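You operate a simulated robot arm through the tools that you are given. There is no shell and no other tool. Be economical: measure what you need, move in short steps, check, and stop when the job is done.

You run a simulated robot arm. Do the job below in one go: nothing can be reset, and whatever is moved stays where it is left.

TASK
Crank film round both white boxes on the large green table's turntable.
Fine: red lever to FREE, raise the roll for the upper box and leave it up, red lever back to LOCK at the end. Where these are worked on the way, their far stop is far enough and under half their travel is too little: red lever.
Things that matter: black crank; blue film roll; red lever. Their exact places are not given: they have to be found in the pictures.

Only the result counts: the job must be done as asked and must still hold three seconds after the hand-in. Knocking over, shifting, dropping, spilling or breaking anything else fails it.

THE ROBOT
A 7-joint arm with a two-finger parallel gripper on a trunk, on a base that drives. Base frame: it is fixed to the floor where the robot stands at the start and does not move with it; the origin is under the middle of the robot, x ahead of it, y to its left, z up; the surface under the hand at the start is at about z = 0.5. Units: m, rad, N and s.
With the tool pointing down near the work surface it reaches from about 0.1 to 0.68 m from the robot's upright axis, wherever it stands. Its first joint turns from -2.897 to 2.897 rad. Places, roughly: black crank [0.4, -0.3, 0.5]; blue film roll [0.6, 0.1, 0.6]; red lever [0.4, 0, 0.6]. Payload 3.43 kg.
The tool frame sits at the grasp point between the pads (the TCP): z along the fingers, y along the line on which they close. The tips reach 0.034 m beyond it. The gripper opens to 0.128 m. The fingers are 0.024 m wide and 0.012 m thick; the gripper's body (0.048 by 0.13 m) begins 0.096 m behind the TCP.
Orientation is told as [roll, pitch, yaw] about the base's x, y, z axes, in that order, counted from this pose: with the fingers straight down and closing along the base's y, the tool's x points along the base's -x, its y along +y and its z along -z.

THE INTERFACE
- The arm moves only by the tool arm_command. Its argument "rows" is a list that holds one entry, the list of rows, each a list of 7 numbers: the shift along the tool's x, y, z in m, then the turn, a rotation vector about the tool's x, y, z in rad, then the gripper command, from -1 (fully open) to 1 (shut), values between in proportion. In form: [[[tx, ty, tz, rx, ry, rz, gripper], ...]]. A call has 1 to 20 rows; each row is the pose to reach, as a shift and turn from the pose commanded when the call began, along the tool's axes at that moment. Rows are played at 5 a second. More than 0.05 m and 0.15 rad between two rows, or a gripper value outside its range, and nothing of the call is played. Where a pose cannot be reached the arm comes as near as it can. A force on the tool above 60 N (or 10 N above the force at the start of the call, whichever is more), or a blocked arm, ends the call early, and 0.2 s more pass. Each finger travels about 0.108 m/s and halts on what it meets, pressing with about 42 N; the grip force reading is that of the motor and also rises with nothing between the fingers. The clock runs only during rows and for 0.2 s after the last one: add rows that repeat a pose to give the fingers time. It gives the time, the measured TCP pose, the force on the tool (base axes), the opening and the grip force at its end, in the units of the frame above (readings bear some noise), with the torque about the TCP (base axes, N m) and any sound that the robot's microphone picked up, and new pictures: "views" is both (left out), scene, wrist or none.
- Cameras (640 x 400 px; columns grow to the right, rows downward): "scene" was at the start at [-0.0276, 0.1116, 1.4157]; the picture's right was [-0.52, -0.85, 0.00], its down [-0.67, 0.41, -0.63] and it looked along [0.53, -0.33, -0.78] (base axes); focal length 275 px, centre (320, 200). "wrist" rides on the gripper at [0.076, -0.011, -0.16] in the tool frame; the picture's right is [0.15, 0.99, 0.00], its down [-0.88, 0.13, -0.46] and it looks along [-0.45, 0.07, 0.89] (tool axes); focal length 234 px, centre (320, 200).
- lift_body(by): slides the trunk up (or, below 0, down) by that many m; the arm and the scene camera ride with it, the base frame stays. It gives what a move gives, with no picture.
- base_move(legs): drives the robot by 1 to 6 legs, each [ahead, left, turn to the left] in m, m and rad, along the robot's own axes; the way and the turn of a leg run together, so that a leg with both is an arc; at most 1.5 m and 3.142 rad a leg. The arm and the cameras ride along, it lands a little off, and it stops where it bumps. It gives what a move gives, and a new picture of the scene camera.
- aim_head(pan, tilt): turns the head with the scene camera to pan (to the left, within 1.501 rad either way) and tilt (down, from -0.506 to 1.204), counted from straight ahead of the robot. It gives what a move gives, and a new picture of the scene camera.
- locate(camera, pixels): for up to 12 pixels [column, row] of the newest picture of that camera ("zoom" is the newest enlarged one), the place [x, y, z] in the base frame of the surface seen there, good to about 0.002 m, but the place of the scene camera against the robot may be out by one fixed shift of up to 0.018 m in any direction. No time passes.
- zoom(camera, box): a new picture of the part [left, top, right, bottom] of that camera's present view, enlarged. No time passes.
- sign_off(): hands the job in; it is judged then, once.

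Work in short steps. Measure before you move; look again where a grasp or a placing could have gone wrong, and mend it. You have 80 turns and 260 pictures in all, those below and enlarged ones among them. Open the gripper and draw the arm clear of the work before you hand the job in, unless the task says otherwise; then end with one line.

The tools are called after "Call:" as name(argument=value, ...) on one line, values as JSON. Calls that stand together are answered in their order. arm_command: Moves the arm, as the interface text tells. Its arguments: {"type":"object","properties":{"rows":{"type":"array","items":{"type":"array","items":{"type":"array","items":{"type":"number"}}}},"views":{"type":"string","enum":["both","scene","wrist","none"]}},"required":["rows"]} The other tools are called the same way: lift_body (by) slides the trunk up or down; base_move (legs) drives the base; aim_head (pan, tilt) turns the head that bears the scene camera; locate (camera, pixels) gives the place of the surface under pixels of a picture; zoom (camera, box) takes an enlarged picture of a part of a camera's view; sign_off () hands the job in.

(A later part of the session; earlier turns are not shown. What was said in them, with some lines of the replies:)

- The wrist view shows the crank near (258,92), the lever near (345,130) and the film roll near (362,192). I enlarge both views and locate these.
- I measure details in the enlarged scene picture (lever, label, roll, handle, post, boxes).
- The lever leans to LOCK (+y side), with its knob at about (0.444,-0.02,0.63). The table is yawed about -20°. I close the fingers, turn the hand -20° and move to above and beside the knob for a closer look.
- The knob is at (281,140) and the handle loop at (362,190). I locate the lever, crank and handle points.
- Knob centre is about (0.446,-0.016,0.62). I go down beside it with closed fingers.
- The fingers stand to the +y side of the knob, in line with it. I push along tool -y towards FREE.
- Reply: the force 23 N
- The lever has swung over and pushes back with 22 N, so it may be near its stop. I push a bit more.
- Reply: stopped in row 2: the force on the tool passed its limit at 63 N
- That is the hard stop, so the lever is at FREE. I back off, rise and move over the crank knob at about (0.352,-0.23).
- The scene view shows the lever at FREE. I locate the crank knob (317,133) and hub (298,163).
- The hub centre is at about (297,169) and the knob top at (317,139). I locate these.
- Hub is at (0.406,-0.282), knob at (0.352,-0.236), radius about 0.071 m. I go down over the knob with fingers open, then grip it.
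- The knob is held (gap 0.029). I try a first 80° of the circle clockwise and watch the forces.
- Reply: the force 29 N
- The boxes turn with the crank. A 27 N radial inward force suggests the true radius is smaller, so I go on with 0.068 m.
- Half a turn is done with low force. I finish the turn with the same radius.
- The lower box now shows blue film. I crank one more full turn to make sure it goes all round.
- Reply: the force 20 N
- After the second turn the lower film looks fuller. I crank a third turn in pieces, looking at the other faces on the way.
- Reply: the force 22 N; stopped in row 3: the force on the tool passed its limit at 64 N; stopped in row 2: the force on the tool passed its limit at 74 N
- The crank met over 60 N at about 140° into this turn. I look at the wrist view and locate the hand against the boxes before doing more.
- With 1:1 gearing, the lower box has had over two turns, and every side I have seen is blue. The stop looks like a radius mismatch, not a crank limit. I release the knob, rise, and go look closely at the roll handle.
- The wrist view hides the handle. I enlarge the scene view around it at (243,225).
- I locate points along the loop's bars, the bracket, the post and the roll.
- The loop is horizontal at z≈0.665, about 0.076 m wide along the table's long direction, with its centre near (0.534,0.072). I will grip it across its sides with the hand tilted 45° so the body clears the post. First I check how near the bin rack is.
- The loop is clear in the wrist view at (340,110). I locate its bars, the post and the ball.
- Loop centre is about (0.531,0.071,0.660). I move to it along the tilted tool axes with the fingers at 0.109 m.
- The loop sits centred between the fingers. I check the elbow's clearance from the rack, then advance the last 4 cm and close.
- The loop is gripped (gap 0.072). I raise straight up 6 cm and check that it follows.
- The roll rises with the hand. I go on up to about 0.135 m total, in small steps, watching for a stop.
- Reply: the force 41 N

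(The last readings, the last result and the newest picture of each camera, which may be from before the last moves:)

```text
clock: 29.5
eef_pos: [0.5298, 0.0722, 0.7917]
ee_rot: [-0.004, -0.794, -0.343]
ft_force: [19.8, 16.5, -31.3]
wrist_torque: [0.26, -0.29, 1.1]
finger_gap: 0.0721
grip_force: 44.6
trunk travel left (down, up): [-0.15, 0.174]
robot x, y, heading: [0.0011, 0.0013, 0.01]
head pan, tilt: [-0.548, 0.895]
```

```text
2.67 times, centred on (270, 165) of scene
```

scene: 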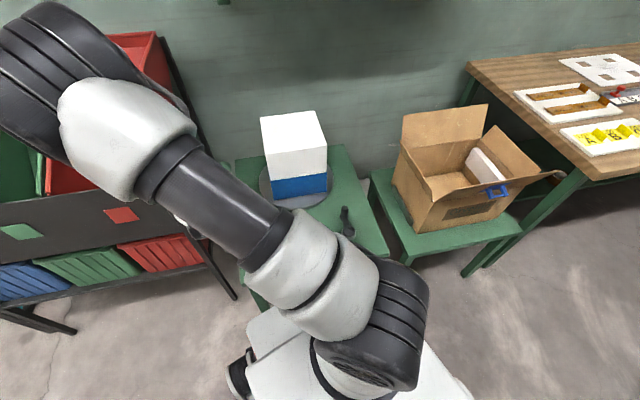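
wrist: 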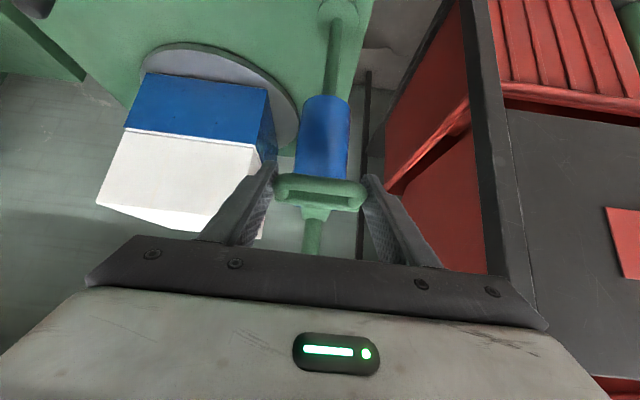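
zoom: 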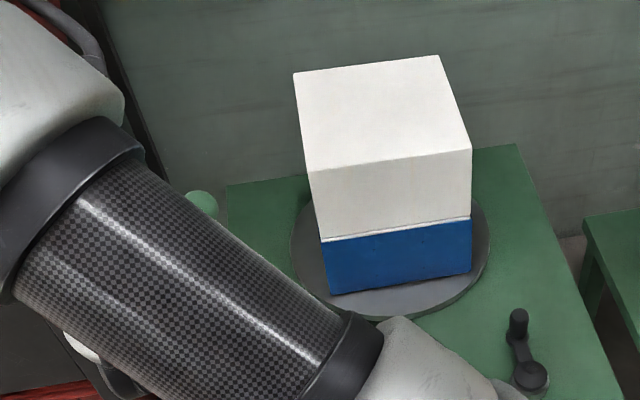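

The roll is up 0.132 m, and a 31 N downward force suggests the upper stop. I press a few mm more, then release and watch whether it stays.

Call:
arm_command(rows=[[[-0.002, 0, -0.002, 0, 0, 0, 1], [-0.004, 0, -0.004, 0, 0, 0, 1]]], views="none")

Call:
arm_command(rows=[[[0, 0, 0, 0, 0, 0, 0.5], [0, 0, 0, 0, 0, 0, -0.5], [0, 0, 0, 0, 0, 0, -0.7], [0, 0, 0, 0, 0, 0, -0.7]]], views="wrist")

```text
clock: 30.1
eef_pos: [0.5287, 0.0721, 0.7961]
ee_rot: [-0.006, -0.792, -0.34]
ft_force: [13.7, 14.3, -40.3]
wrist_torque: [0.21, 0.51, 1.41]
finger_gap: 0.0722
grip_force: 45.3
trunk travel left (down, up): [-0.15, 0.174]
robot x, y, heading: [0.0023, 0.0025, 0.004]
head pan, tilt: [-0.548, 0.895]
```

```text
clock: 31.1
eef_pos: [0.5303, 0.071, 0.802]
ee_rot: [0.001, -0.803, -0.35]
ft_force: [-0.3, -1.2, -0.1]
wrist_torque: [0.01, -0.01, 0.02]
finger_gap: 0.1089
grip_force: 0.0
trunk travel left (down, up): [-0.15, 0.174]
robot x, y, heading: [0.0017, 0.0047, 0.013]
head pan, tilt: [-0.548, 0.895]
```

wrist: 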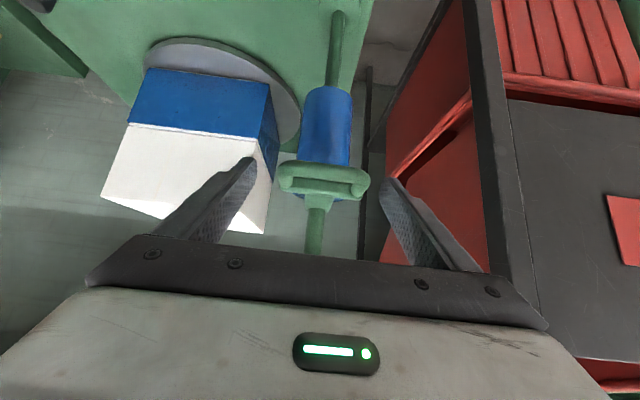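

The hand is free of the handle. I check the loop's height and withdraw along the tool axis.

Call:
locate(camera="wrist", pixels=[[322, 170], [322, 187], [336, 60], [326, 110]])

Call:
arm_command(rows=[[[0, 0, -0.04, 0, 0, 0, -0.7], [0, 0, -0.08, 0, 0, 0, -0.7], [0, 0, -0.12, 0, 0, 0, -0.7]]], views="wrist")

Call:
locate(camera="wrist", pixels=[[330, 90], [340, 100], [340, 125], [335, 120]])

```text
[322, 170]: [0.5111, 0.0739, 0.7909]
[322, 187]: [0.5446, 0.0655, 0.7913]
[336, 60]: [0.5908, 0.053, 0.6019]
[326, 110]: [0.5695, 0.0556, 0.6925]
```

```text
clock: 31.9
eef_pos: [0.4476, 0.1007, 0.8834]
ee_rot: [0.0, -0.802, -0.347]
ft_force: [-0.6, 0.0, -0.3]
wrist_torque: [-0.02, 0.01, 0.01]
finger_gap: 0.1091
grip_force: 0.0
trunk travel left (down, up): [-0.15, 0.174]
robot x, y, heading: [0.0024, 0.0021, 0.012]
head pan, tilt: [-0.548, 0.895]
```

wrist: 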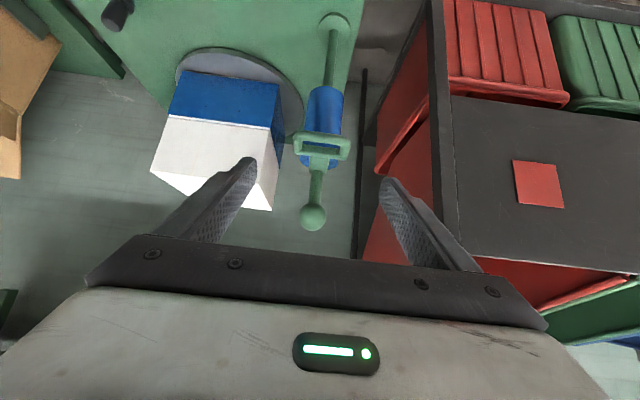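

```text
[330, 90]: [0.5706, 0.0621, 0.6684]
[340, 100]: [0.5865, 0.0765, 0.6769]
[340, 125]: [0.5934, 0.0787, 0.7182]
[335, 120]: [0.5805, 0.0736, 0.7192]
```

The loop stays at z≈0.791, up 0.126 m, which is level with the upper box. I swing back towards the crank while straightening the hand.

Call:
arm_command(rows=[[[0, -0.04, 0, 0, 0.1, 0, -0.2], [0, -0.08, 0, 0, 0.2, 0, 0.2], [0.003, -0.12, 0.02, 0, 0.3, 0, 0.2], [0.006, -0.16, 0.04, 0, 0.4, 0, 0.2], [0.01, -0.2, 0.06, 0, 0.5, 0, 0.2], [0.014, -0.235, 0.08, 0, 0.6, 0, 0.2], [0.018, -0.27, 0.09, 0, 0.7, 0, 0.2], [0.02, -0.298, 0.0987, 0, 0.8, 0, 0.2], [0.02, -0.298, 0.0987, 0, 0.8, 0, 0.2]]])

```text
clock: 33.9
eef_pos: [0.3989, -0.2002, 0.8009]
ee_rot: [0.0, -0.001, -0.347]
ft_force: [0.0, -0.8, -0.2]
wrist_torque: [0.03, -0.02, 0.01]
finger_gap: 0.0513
grip_force: 0.0
trunk travel left (down, up): [-0.15, 0.174]
robot x, y, heading: [0.0065, 0.0026, 0.007]
head pan, tilt: [-0.548, 0.895]
```

scene: 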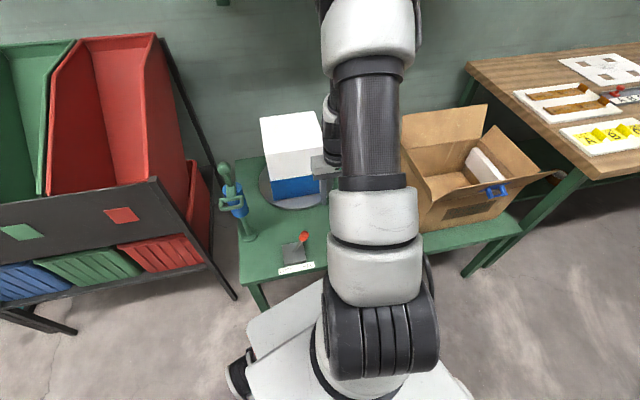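
wrist: 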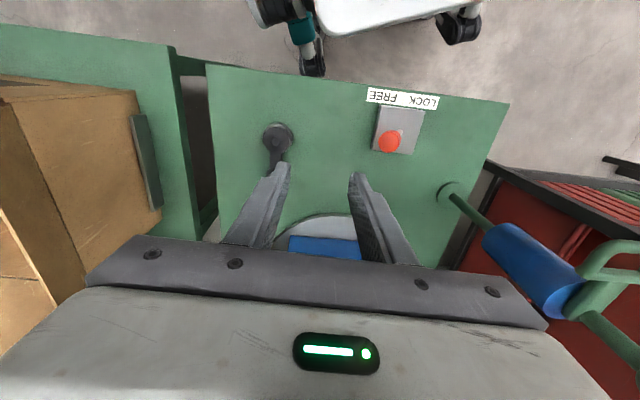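

The knob is hidden behind a finger. I move to right above its expected place (0.470,-0.304).

Call:
arm_command(rows=[[[-0.034, -0.025, 0, 0, 0, 0, 0.2], [-0.068, -0.05, 0, 0, 0, 0, 0.2], [-0.102, -0.074, 0.02, 0, 0, 0, 0.2], [-0.102, -0.074, 0.03, 0, 0, 0, 0.2]]], views="wrist")

Call:
zoom(camera="wrist", box=[256, 80, 384, 160])

```text
clock: 34.9
eef_pos: [0.4702, -0.3056, 0.7715]
ee_rot: [-0.001, 0.001, -0.346]
ft_force: [-0.6, 0.3, 0.2]
wrist_torque: [0.01, 0.02, 0.01]
finger_gap: 0.0513
grip_force: 0.2
trunk travel left (down, up): [-0.15, 0.174]
robot x, y, heading: [0.0021, 0.0039, 0.015]
head pan, tilt: [-0.548, 0.895]
```

wrist: 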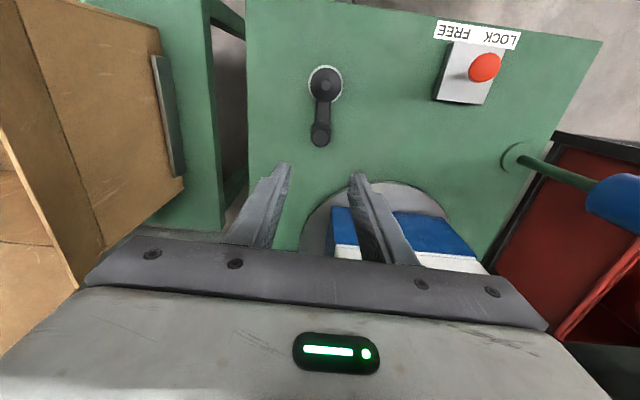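

```text
5.00 times, centred on (320, 120) of wrist
```

zoom: 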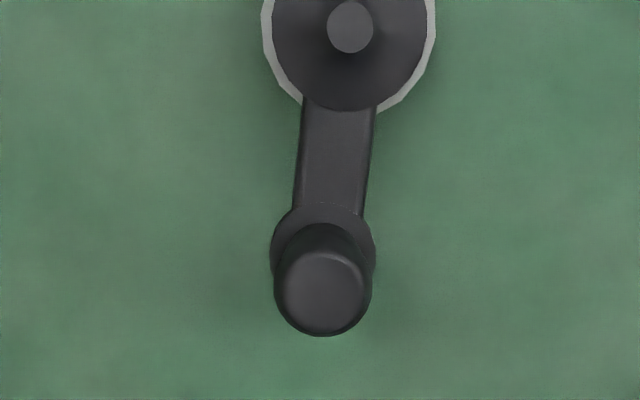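

Hub is at zoom (350,27), knob top at zoom (321,292). I locate both.

Call:
locate(camera="zoom", pixels=[[350, 27], [321, 292], [321, 270], [300, 295], [345, 295], [321, 318]])

```text
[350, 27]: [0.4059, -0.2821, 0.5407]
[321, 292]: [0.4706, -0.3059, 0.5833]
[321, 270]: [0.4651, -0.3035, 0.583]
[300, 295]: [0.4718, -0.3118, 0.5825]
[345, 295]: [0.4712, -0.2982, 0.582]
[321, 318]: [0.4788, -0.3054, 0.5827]
```

The knob is at (0.471,-0.305), right below the hand; the radius is 0.069 m. I go down and grip.

Call:
arm_command(rows=[[[0, 0, 0.045, 0, 0, 0, 0.2], [0, 0, 0.09, 0, 0, 0, 0.2], [0, 0, 0.135, 0, 0, 0, 0.2], [0, 0, 0.17, 0, 0, 0, 0.2], [0, 0, 0.187, 0, 0, 0, 0.2], [0, 0, 0.187, 0, 0, 0, 1], [0, 0, 0.187, 0, 0, 0, 1]]], views="none")

Call:
arm_command(rows=[[[0.0042, -0.0236, 0, 0, 0, 0, 1], [0.0161, -0.0444, 0, 0, 0, 0, 1], [0.0345, -0.0598, 0, 0, 0, 0, 1], [0.057, -0.068, 0, 0, 0, 0, 1]]])

```text
clock: 36.5
eef_pos: [0.4703, -0.3047, 0.5855]
ee_rot: [-0.003, -0.001, -0.347]
ft_force: [0.5, 1.1, -3.4]
wrist_torque: [0.01, -0.11, -0.01]
finger_gap: 0.0287
grip_force: 45.1
trunk travel left (down, up): [-0.15, 0.174]
robot x, y, heading: [-0.0011, 0.0013, 0.012]
head pan, tilt: [-0.548, 0.895]
```

```text
clock: 36.9
eef_pos: [0.4712, -0.3053, 0.5845]
ee_rot: [0.026, -0.005, -0.335]
ft_force: [1.5, 1.1, 0.1]
wrist_torque: [0.3, -0.19, 0.02]
finger_gap: 0.029
grip_force: 45.2
trunk travel left (down, up): [-0.15, 0.174]
robot x, y, heading: [0.0022, 0.0046, 0.013]
head pan, tilt: [-0.548, 0.895]
stopped in row 2: the force on the tool passed its limit at 70 N (the readings are from after the stop); the commanded pose is now the measured one
```

scene: 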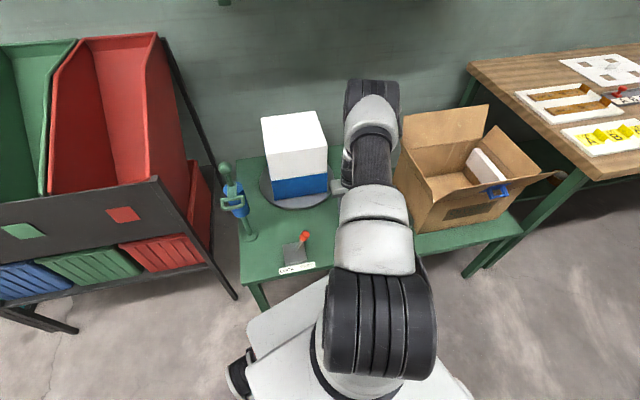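
wrist: 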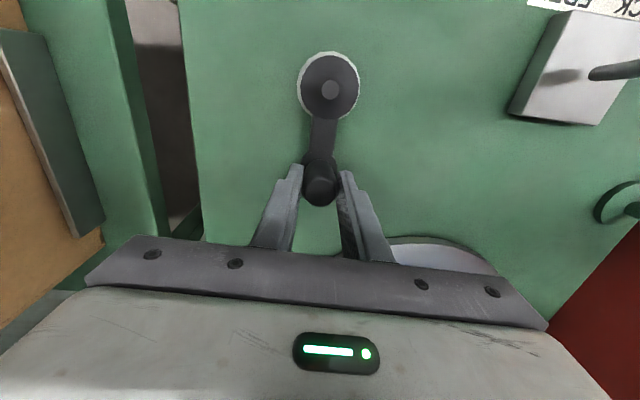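

The crank did not move forward here: it is a firm end stop about 2.4 turns from the start. I crank the other way, a quarter turn first.

Call:
arm_command(rows=[[[0.0042, 0.0236, 0, 0.026, 0, 0.012, 1], [0.0161, 0.0444, 0, 0.026, 0, 0.012, 1], [0.0345, 0.0598, 0, 0.026, 0, 0.012, 1], [0.057, 0.068, 0, 0.026, 0, 0.012, 1], [0.081, 0.068, 0, 0.026, 0, 0.012, 1], [0.1035, 0.0598, 0, 0.026, 0, 0.012, 1]]], views="scene")

Call:
zoom(camera="scene", box=[200, 90, 360, 250])

```text
clock: 38.3
eef_pos: [0.3878, -0.2137, 0.5836]
ee_rot: [0.0, 0.002, -0.349]
ft_force: [-2.8, 5.6, -2.4]
wrist_torque: [0.31, 0.86, 0.01]
finger_gap: 0.0289
grip_force: 45.6
trunk travel left (down, up): [-0.15, 0.174]
robot x, y, heading: [0.003, 0.005, 0.013]
head pan, tilt: [-0.548, 0.895]
```

scene: 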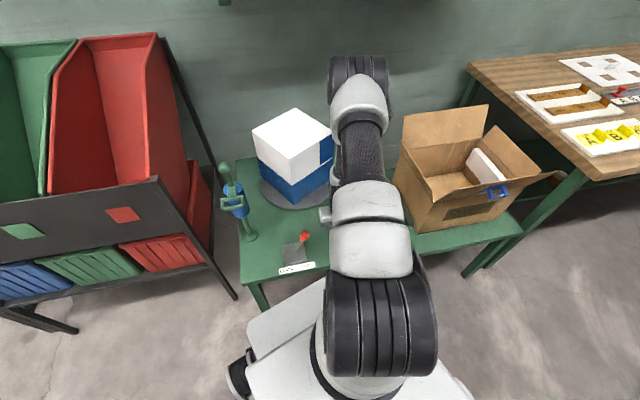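

```text
2.50 times, centred on (280, 170) of scene
```

zoom: 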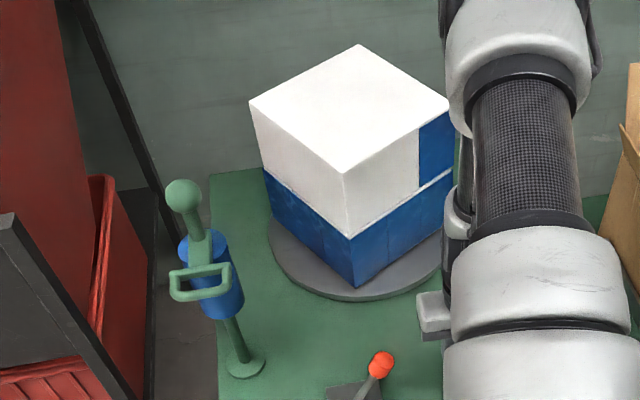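

The upper box is taking film. I crank a full turn on in this direction.

Call:
arm_command(rows=[[[0.0184, -0.0154, 0, 0, 0, 0, 1], [0.0303, -0.0362, 0, 0, 0, 0, 1], [0.0345, -0.0598, 0, 0, 0, 0, 1], [0.0303, -0.0834, 0, 0, 0, 0, 1], [0.0184, -0.1042, 0, 0, 0, 0, 1], [0, -0.1196, 0, 0, 0, 0, 1], [-0.0225, -0.1278, 0, 0, 0, 0, 1], [-0.0465, -0.1278, 0, 0, 0, 0, 1], [-0.069, -0.1196, 0, 0, 0, 0, 1], [-0.0874, -0.1042, 0, 0, 0, 0, 1], [-0.0993, -0.0834, 0, 0, 0, 0, 1], [-0.1035, -0.0598, 0, 0, 0, 0, 1], [-0.0993, -0.0362, 0, 0, 0, 0, 1], [-0.0874, -0.0154, 0, 0, 0, 0, 1], [-0.069, 0, 0, 0, 0, 0, 1], [-0.0465, 0.0082, 0, 0, 0, 0, 1], [-0.0225, 0.0082, 0, 0, 0, 0, 1], [0, 0, 0, 0, 0, 0, 1]]], views="scene")

Call:
zoom(camera="scene", box=[200, 90, 360, 250])

```text
clock: 42.1
eef_pos: [0.3896, -0.2133, 0.585]
ee_rot: [-0.001, 0.0, -0.346]
ft_force: [-3.1, 5.6, -9.5]
wrist_torque: [0.31, 0.75, -0.03]
finger_gap: 0.0289
grip_force: 44.5
trunk travel left (down, up): [-0.15, 0.174]
robot x, y, heading: [0.0041, 0.005, 0.015]
head pan, tilt: [-0.548, 0.895]
```

scene: 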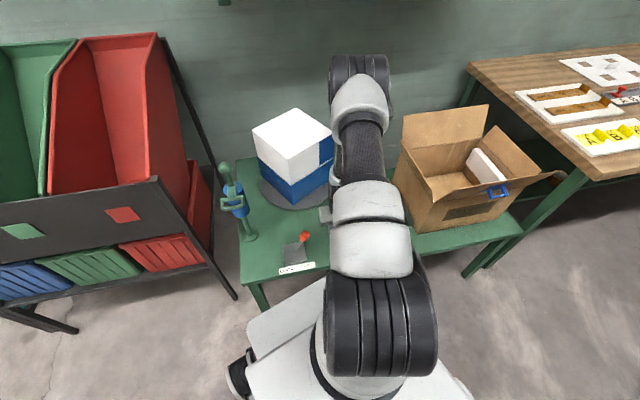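

```text
2.50 times, centred on (280, 170) of scene
```

zoom: 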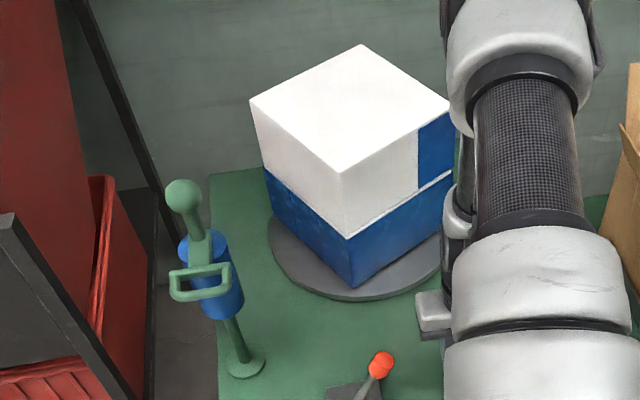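

After a whole turn this way, the upper box still has just the one blue strip. Film seems to be laid only clockwise, and there are now about 1.3 turns of clockwise room. I crank one clockwise turn.

Call:
arm_command(rows=[[[-0.0225, 0.0082, 0, 0, 0, 0, 1], [-0.0465, 0.0082, 0, 0, 0, 0, 1], [-0.069, 0, 0, 0, 0, 0, 1], [-0.0874, -0.0154, 0, 0, 0, 0, 1], [-0.0993, -0.0362, 0, 0, 0, 0, 1], [-0.1035, -0.0598, 0, 0, 0, 0, 1], [-0.0993, -0.0834, 0, 0, 0, 0, 1], [-0.0874, -0.1042, 0, 0, 0, 0, 1], [-0.069, -0.1196, 0, 0, 0, 0, 1], [-0.0465, -0.1278, 0, 0, 0, 0, 1], [-0.0225, -0.1278, 0, 0, 0, 0, 1], [0, -0.1196, 0, 0, 0, 0, 1]]], views="scene")

Call:
zoom(camera="scene", box=[200, 90, 360, 250])

```text
clock: 44.7
eef_pos: [0.3492, -0.3248, 0.5862]
ee_rot: [0.001, -0.003, -0.348]
ft_force: [-6.5, -3.0, 5.8]
wrist_torque: [0.42, 0.67, 0.01]
finger_gap: 0.029
grip_force: 45.1
trunk travel left (down, up): [-0.15, 0.174]
robot x, y, heading: [0.0008, 0.0013, 0.015]
head pan, tilt: [-0.548, 0.895]
```

scene: 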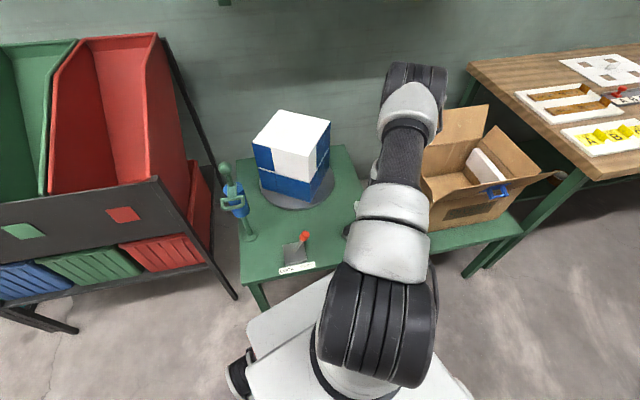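

```text
2.50 times, centred on (280, 170) of scene
```

zoom: 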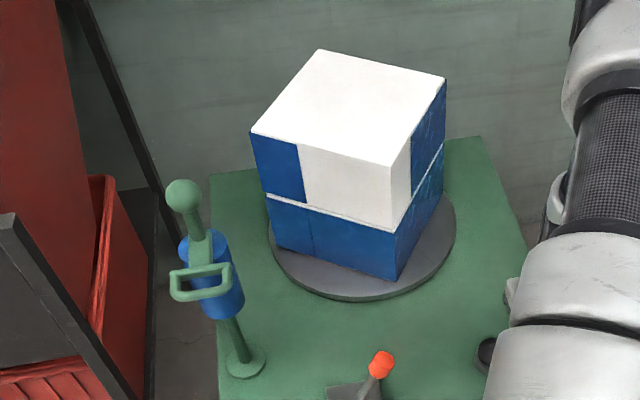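

Clockwise turning lays film on the upper box. I go on clockwise another 220°, short of the stop.

Call:
arm_command(rows=[[[0.0184, 0.0154, 0, 0, 0, 0, 1], [0.0303, 0.0362, 0, 0, 0, 0, 1], [0.0345, 0.0598, 0, 0, 0, 0, 1], [0.0303, 0.0834, 0, 0, 0, 0, 1], [0.0184, 0.1042, 0, 0, 0, 0, 1], [0, 0.1196, 0, 0, 0, 0, 1], [-0.0225, 0.1278, 0, 0, 0, 0, 1], [-0.0465, 0.1278, 0, 0, 0, 0, 1], [-0.069, 0.1196, 0, 0, 0, 0, 1], [-0.0874, 0.1042, 0, 0, 0, 0, 1], [-0.0993, 0.0834, 0, 0, 0, 0, 1]]], views="scene")

Call:
zoom(camera="scene", box=[200, 90, 360, 250])

```text
clock: 47.1
eef_pos: [0.474, -0.2861, 0.5848]
ee_rot: [-0.001, -0.006, -0.348]
ft_force: [5.9, -2.6, -9.9]
wrist_torque: [-0.65, -0.85, 0.01]
finger_gap: 0.0289
grip_force: 44.6
trunk travel left (down, up): [-0.15, 0.174]
robot x, y, heading: [0.0034, -0.0004, 0.018]
head pan, tilt: [-0.548, 0.895]
```

scene: 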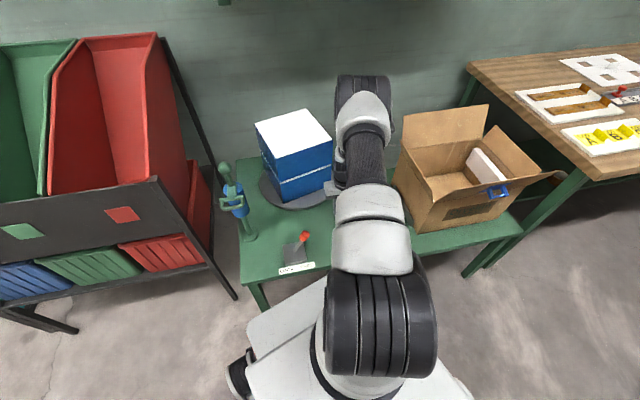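

```text
2.50 times, centred on (280, 170) of scene
```

zoom: 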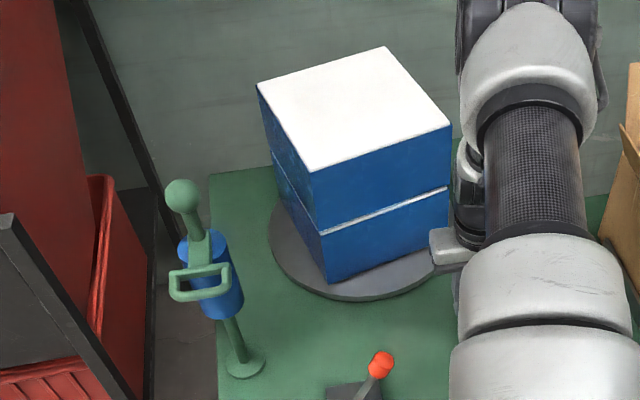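

Both boxes look wrapped after 460° clockwise. To see their far sides I turn back half a turn.

Call:
arm_command(rows=[[[0.0119, 0.0208, 0, 0, 0, 0, 1], [0.0303, 0.0362, 0, 0, 0, 0, 1], [0.0528, 0.0444, 0, 0, 0, 0, 1], [0.0768, 0.0444, 0, 0, 0, 0, 1], [0.0993, 0.0362, 0, 0, 0, 0, 1], [0.1177, 0.0208, 0, 0, 0, 0, 1], [0.1296, 0, 0, 0, 0, 0, 1], [0.1338, -0.0236, 0, 0, 0, 0, 1], [0.1296, -0.0472, 0, 0, 0, 0, 1]]], views="none")

Call:
zoom(camera="scene", box=[200, 90, 360, 250])

```text
clock: 49.1
eef_pos: [0.3353, -0.2861, 0.586]
ee_rot: [-0.004, -0.009, -0.349]
ft_force: [-8.5, -1.3, 11.3]
wrist_torque: [-0.66, -0.72, -0.03]
finger_gap: 0.029
grip_force: 45.0
trunk travel left (down, up): [-0.15, 0.174]
robot x, y, heading: [0.0034, 0.0054, 0.016]
head pan, tilt: [-0.548, 0.895]
```

```text
2.50 times, centred on (280, 170) of scene
```

zoom: 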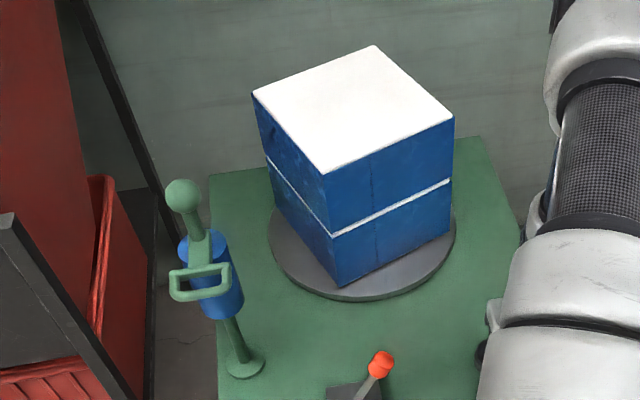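

Film is all round on both. I release the crank, rise, and move to the -y side of the lever knob with closed fingers.

Call:
arm_command(rows=[[[0, 0, 0, 0, 0, 0, 0.2], [0, 0, 0, 0, 0, 0, 0.2], [0, 0, -0.045, 0, 0, 0, 0.2], [0, 0, -0.09, 0, 0, 0, 0.2], [0, 0, -0.135, 0, 0, 0, 0.6], [0, 0, -0.18, 0, 0, 0, 1], [-0.004, 0.045, -0.2, 0, 0, 0, 1], [-0.008, 0.09, -0.2, 0, 0, 0, 1], [-0.01, 0.134, -0.2, 0, 0, 0, 1], [-0.01, 0.134, -0.2, 0, 0, 0, 1]]])

Call:
zoom(camera="wrist", box=[240, 60, 500, 230])

```text
clock: 51.3
eef_pos: [0.3902, -0.1614, 0.7865]
ee_rot: [0.0, -0.004, -0.347]
ft_force: [-0.2, -0.1, 0.6]
wrist_torque: [-0.03, -0.01, 0.0]
finger_gap: 0.0
grip_force: 33.2
trunk travel left (down, up): [-0.15, 0.174]
robot x, y, heading: [0.002, 0.0044, 0.017]
head pan, tilt: [-0.548, 0.895]
```

scene: 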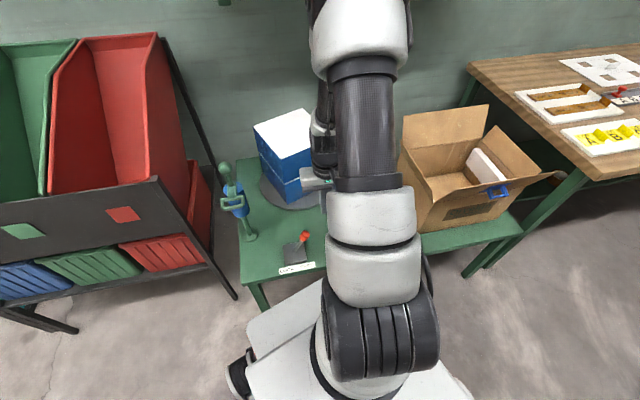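
wrist: 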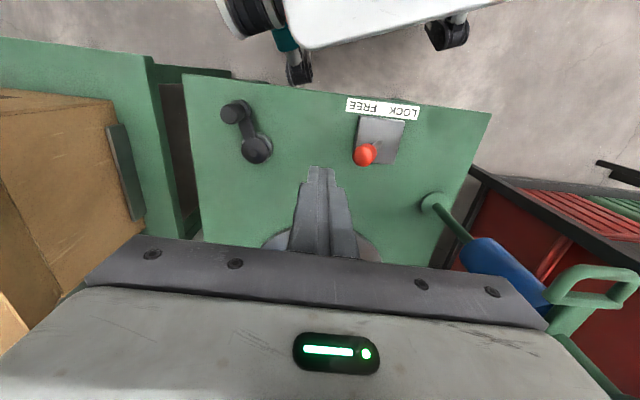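

```text
2.35 times, centred on (370, 145) of wrist
```

zoom: 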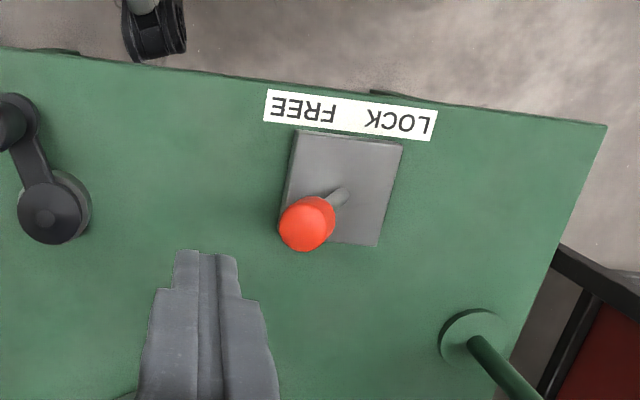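

Call:
locate(camera="zoom", pixels=[[305, 225], [284, 220], [327, 222], [305, 245], [340, 197]])

```text
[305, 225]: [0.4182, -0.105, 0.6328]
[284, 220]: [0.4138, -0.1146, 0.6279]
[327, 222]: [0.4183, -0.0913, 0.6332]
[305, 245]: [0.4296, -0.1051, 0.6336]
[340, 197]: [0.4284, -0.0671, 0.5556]
```

Knob centre is (0.417,-0.104,0.62). I go down beside it and push it along +y to LOCK.

Call:
arm_command(rows=[[[-0.0054, 0, 0.045, 0, 0, 0, 1], [-0.0054, 0, 0.09, 0, 0, 0, 1], [-0.0054, 0, 0.13, 0, 0, 0, 1], [-0.0054, 0, 0.154, 0, 0, 0, 1]]], views="wrist")

Call:
arm_command(rows=[[[0, 0.015, 0, 0, 0, 0, 1], [0, 0.03, 0, 0, 0, 0, 1], [0, 0.045, 0, 0, 0, 0, 1], [0, 0.06, 0, 0, 0, 0, 1], [0, 0.075, 0, 0, 0, 0, 1], [0, 0.09, 0, 0, 0, 0, 1], [0, 0.105, 0, 0, 0, 0, 1], [0, 0.12, 0, 0, 0, 0, 1], [0, 0.13, 0, 0, 0, 0, 1], [0, 0.14, 0, 0, 0, 0, 1]]], views="wrist")

```text
clock: 52.3
eef_pos: [0.3956, -0.1609, 0.6305]
ee_rot: [0.001, -0.006, -0.347]
ft_force: [-0.1, 0.2, 0.1]
wrist_torque: [0.0, -0.04, 0.01]
finger_gap: 0.0002
grip_force: 33.4
trunk travel left (down, up): [-0.15, 0.174]
robot x, y, heading: [0.0023, 0.0026, 0.012]
head pan, tilt: [-0.548, 0.895]
```

wrist: 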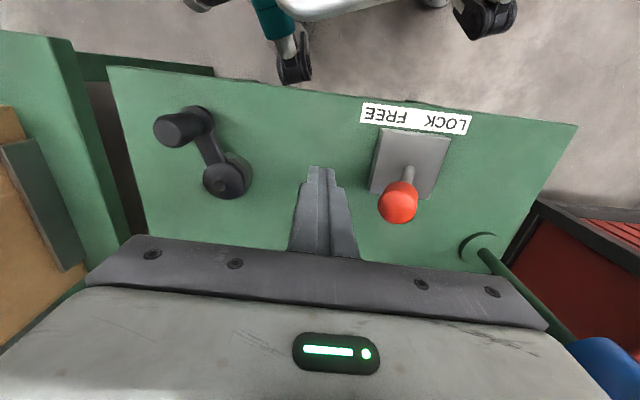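

```text
clock: 54.5
eef_pos: [0.438, -0.0426, 0.6312]
ee_rot: [-0.013, 0.0, -0.36]
ft_force: [-22.6, -50.9, 1.3]
wrist_torque: [-0.84, 0.37, -0.1]
finger_gap: 0.0
grip_force: 32.6
trunk travel left (down, up): [-0.15, 0.174]
robot x, y, heading: [0.0025, 0.0021, 0.012]
head pan, tilt: [-0.548, 0.895]
```

wrist: 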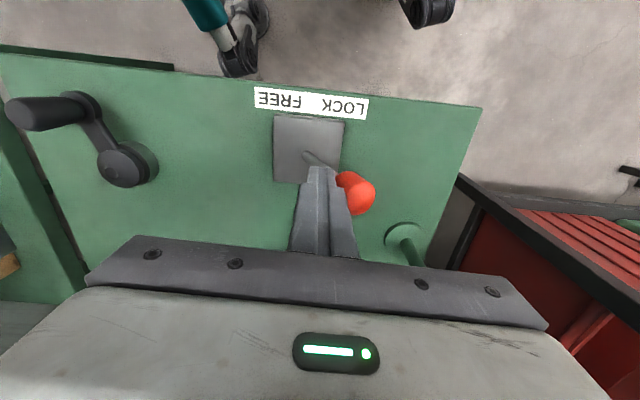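

The lever is against its LOCK stop, pushing back with 55 N. I back off, rise clear, open the hand and check everything.

Call:
arm_command(rows=[[[0, -0.03, 0, 0, 0, 0, 1], [0, -0.04, -0.045, 0, 0, 0, 1], [0, -0.05, -0.09, 0, 0, 0, 1], [0.02, -0.07, -0.135, 0, 0, 0, 1], [0.04, -0.1, -0.18, 0, 0, 0, 0], [0.06, -0.13, -0.22, 0, 0, 0, -1], [0.08, -0.16, -0.25, 0, 0, 0, -1], [0.08, -0.16, -0.25, 0, 0, 0, -1]]])

Call:
zoom(camera="scene", box=[200, 100, 360, 280])

```text
refused: row 4 steps farther than a row can; nothing moved
```

```text
2.22 times, centred on (280, 190) of scene
```

zoom: 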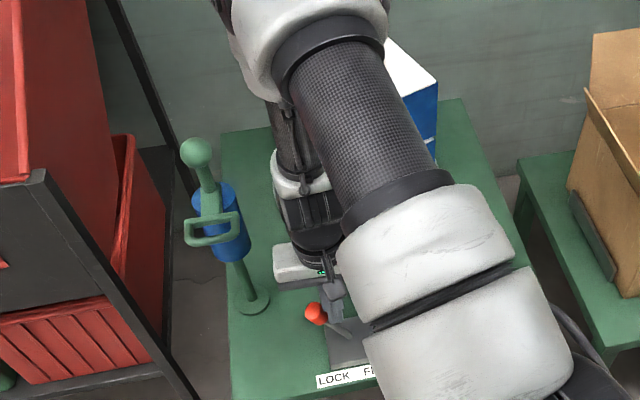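

One step was too long; I repeat with shorter steps.

Call:
arm_command(rows=[[[0, -0.03, 0, 0, 0, 0, 1], [0, -0.04, -0.04, 0, 0, 0, 1], [0, -0.05, -0.08, 0, 0, 0, 1], [0.01, -0.06, -0.12, 0, 0, 0, 1], [0.02, -0.075, -0.16, 0, 0, 0, 0.5], [0.035, -0.1, -0.195, 0, 0, 0, 0], [0.05, -0.13, -0.22, 0, 0, 0, -1], [0.06, -0.16, -0.24, 0, 0, 0, -1], [0.06, -0.16, -0.24, 0, 0, 0, -1]]])

Call:
zoom(camera="scene", box=[200, 100, 360, 280])

```text
clock: 56.5
eef_pos: [0.3309, -0.1616, 0.8713]
ee_rot: [0.0, -0.004, -0.347]
ft_force: [-0.4, 0.0, -0.4]
wrist_torque: [0.0, -0.02, 0.0]
finger_gap: 0.128
grip_force: 0.0
trunk travel left (down, up): [-0.15, 0.174]
robot x, y, heading: [0.0025, -0.0007, 0.017]
head pan, tilt: [-0.548, 0.895]
```

scene: 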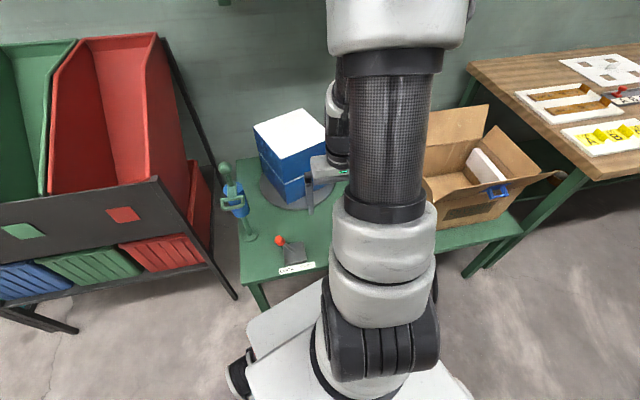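
wrist: 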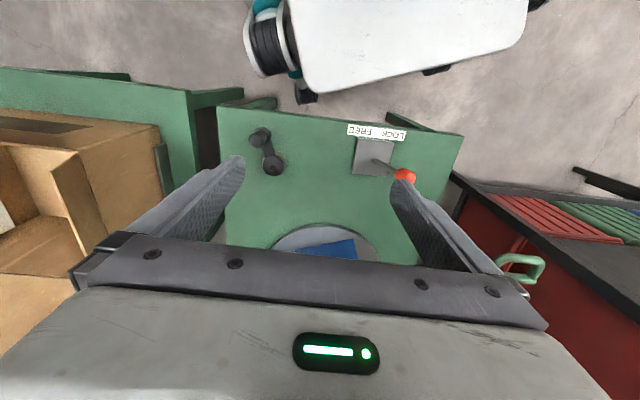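

```text
2.22 times, centred on (280, 190) of scene
```

zoom: 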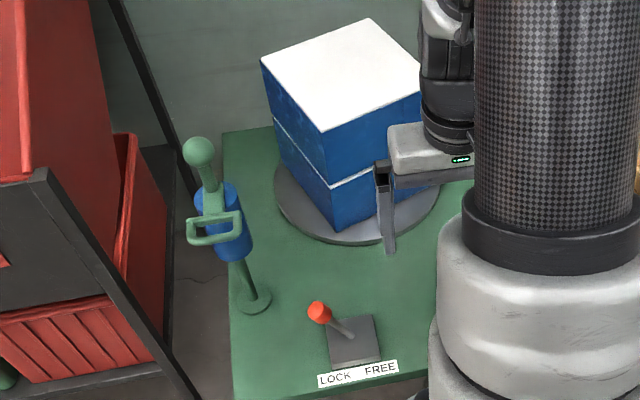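

Both boxes are wrapped, the roll is still up, the lever is at LOCK, and the open hand is clear. I hand in.

Call:
sign_off()

```text
The job is handed in.
```

I wrapped film round both boxes by cranking, with every side checked in the pictures. The blue film roll is left raised, the red lever is back at LOCK, and the arm is clear with the gripper open; the job is handed in.
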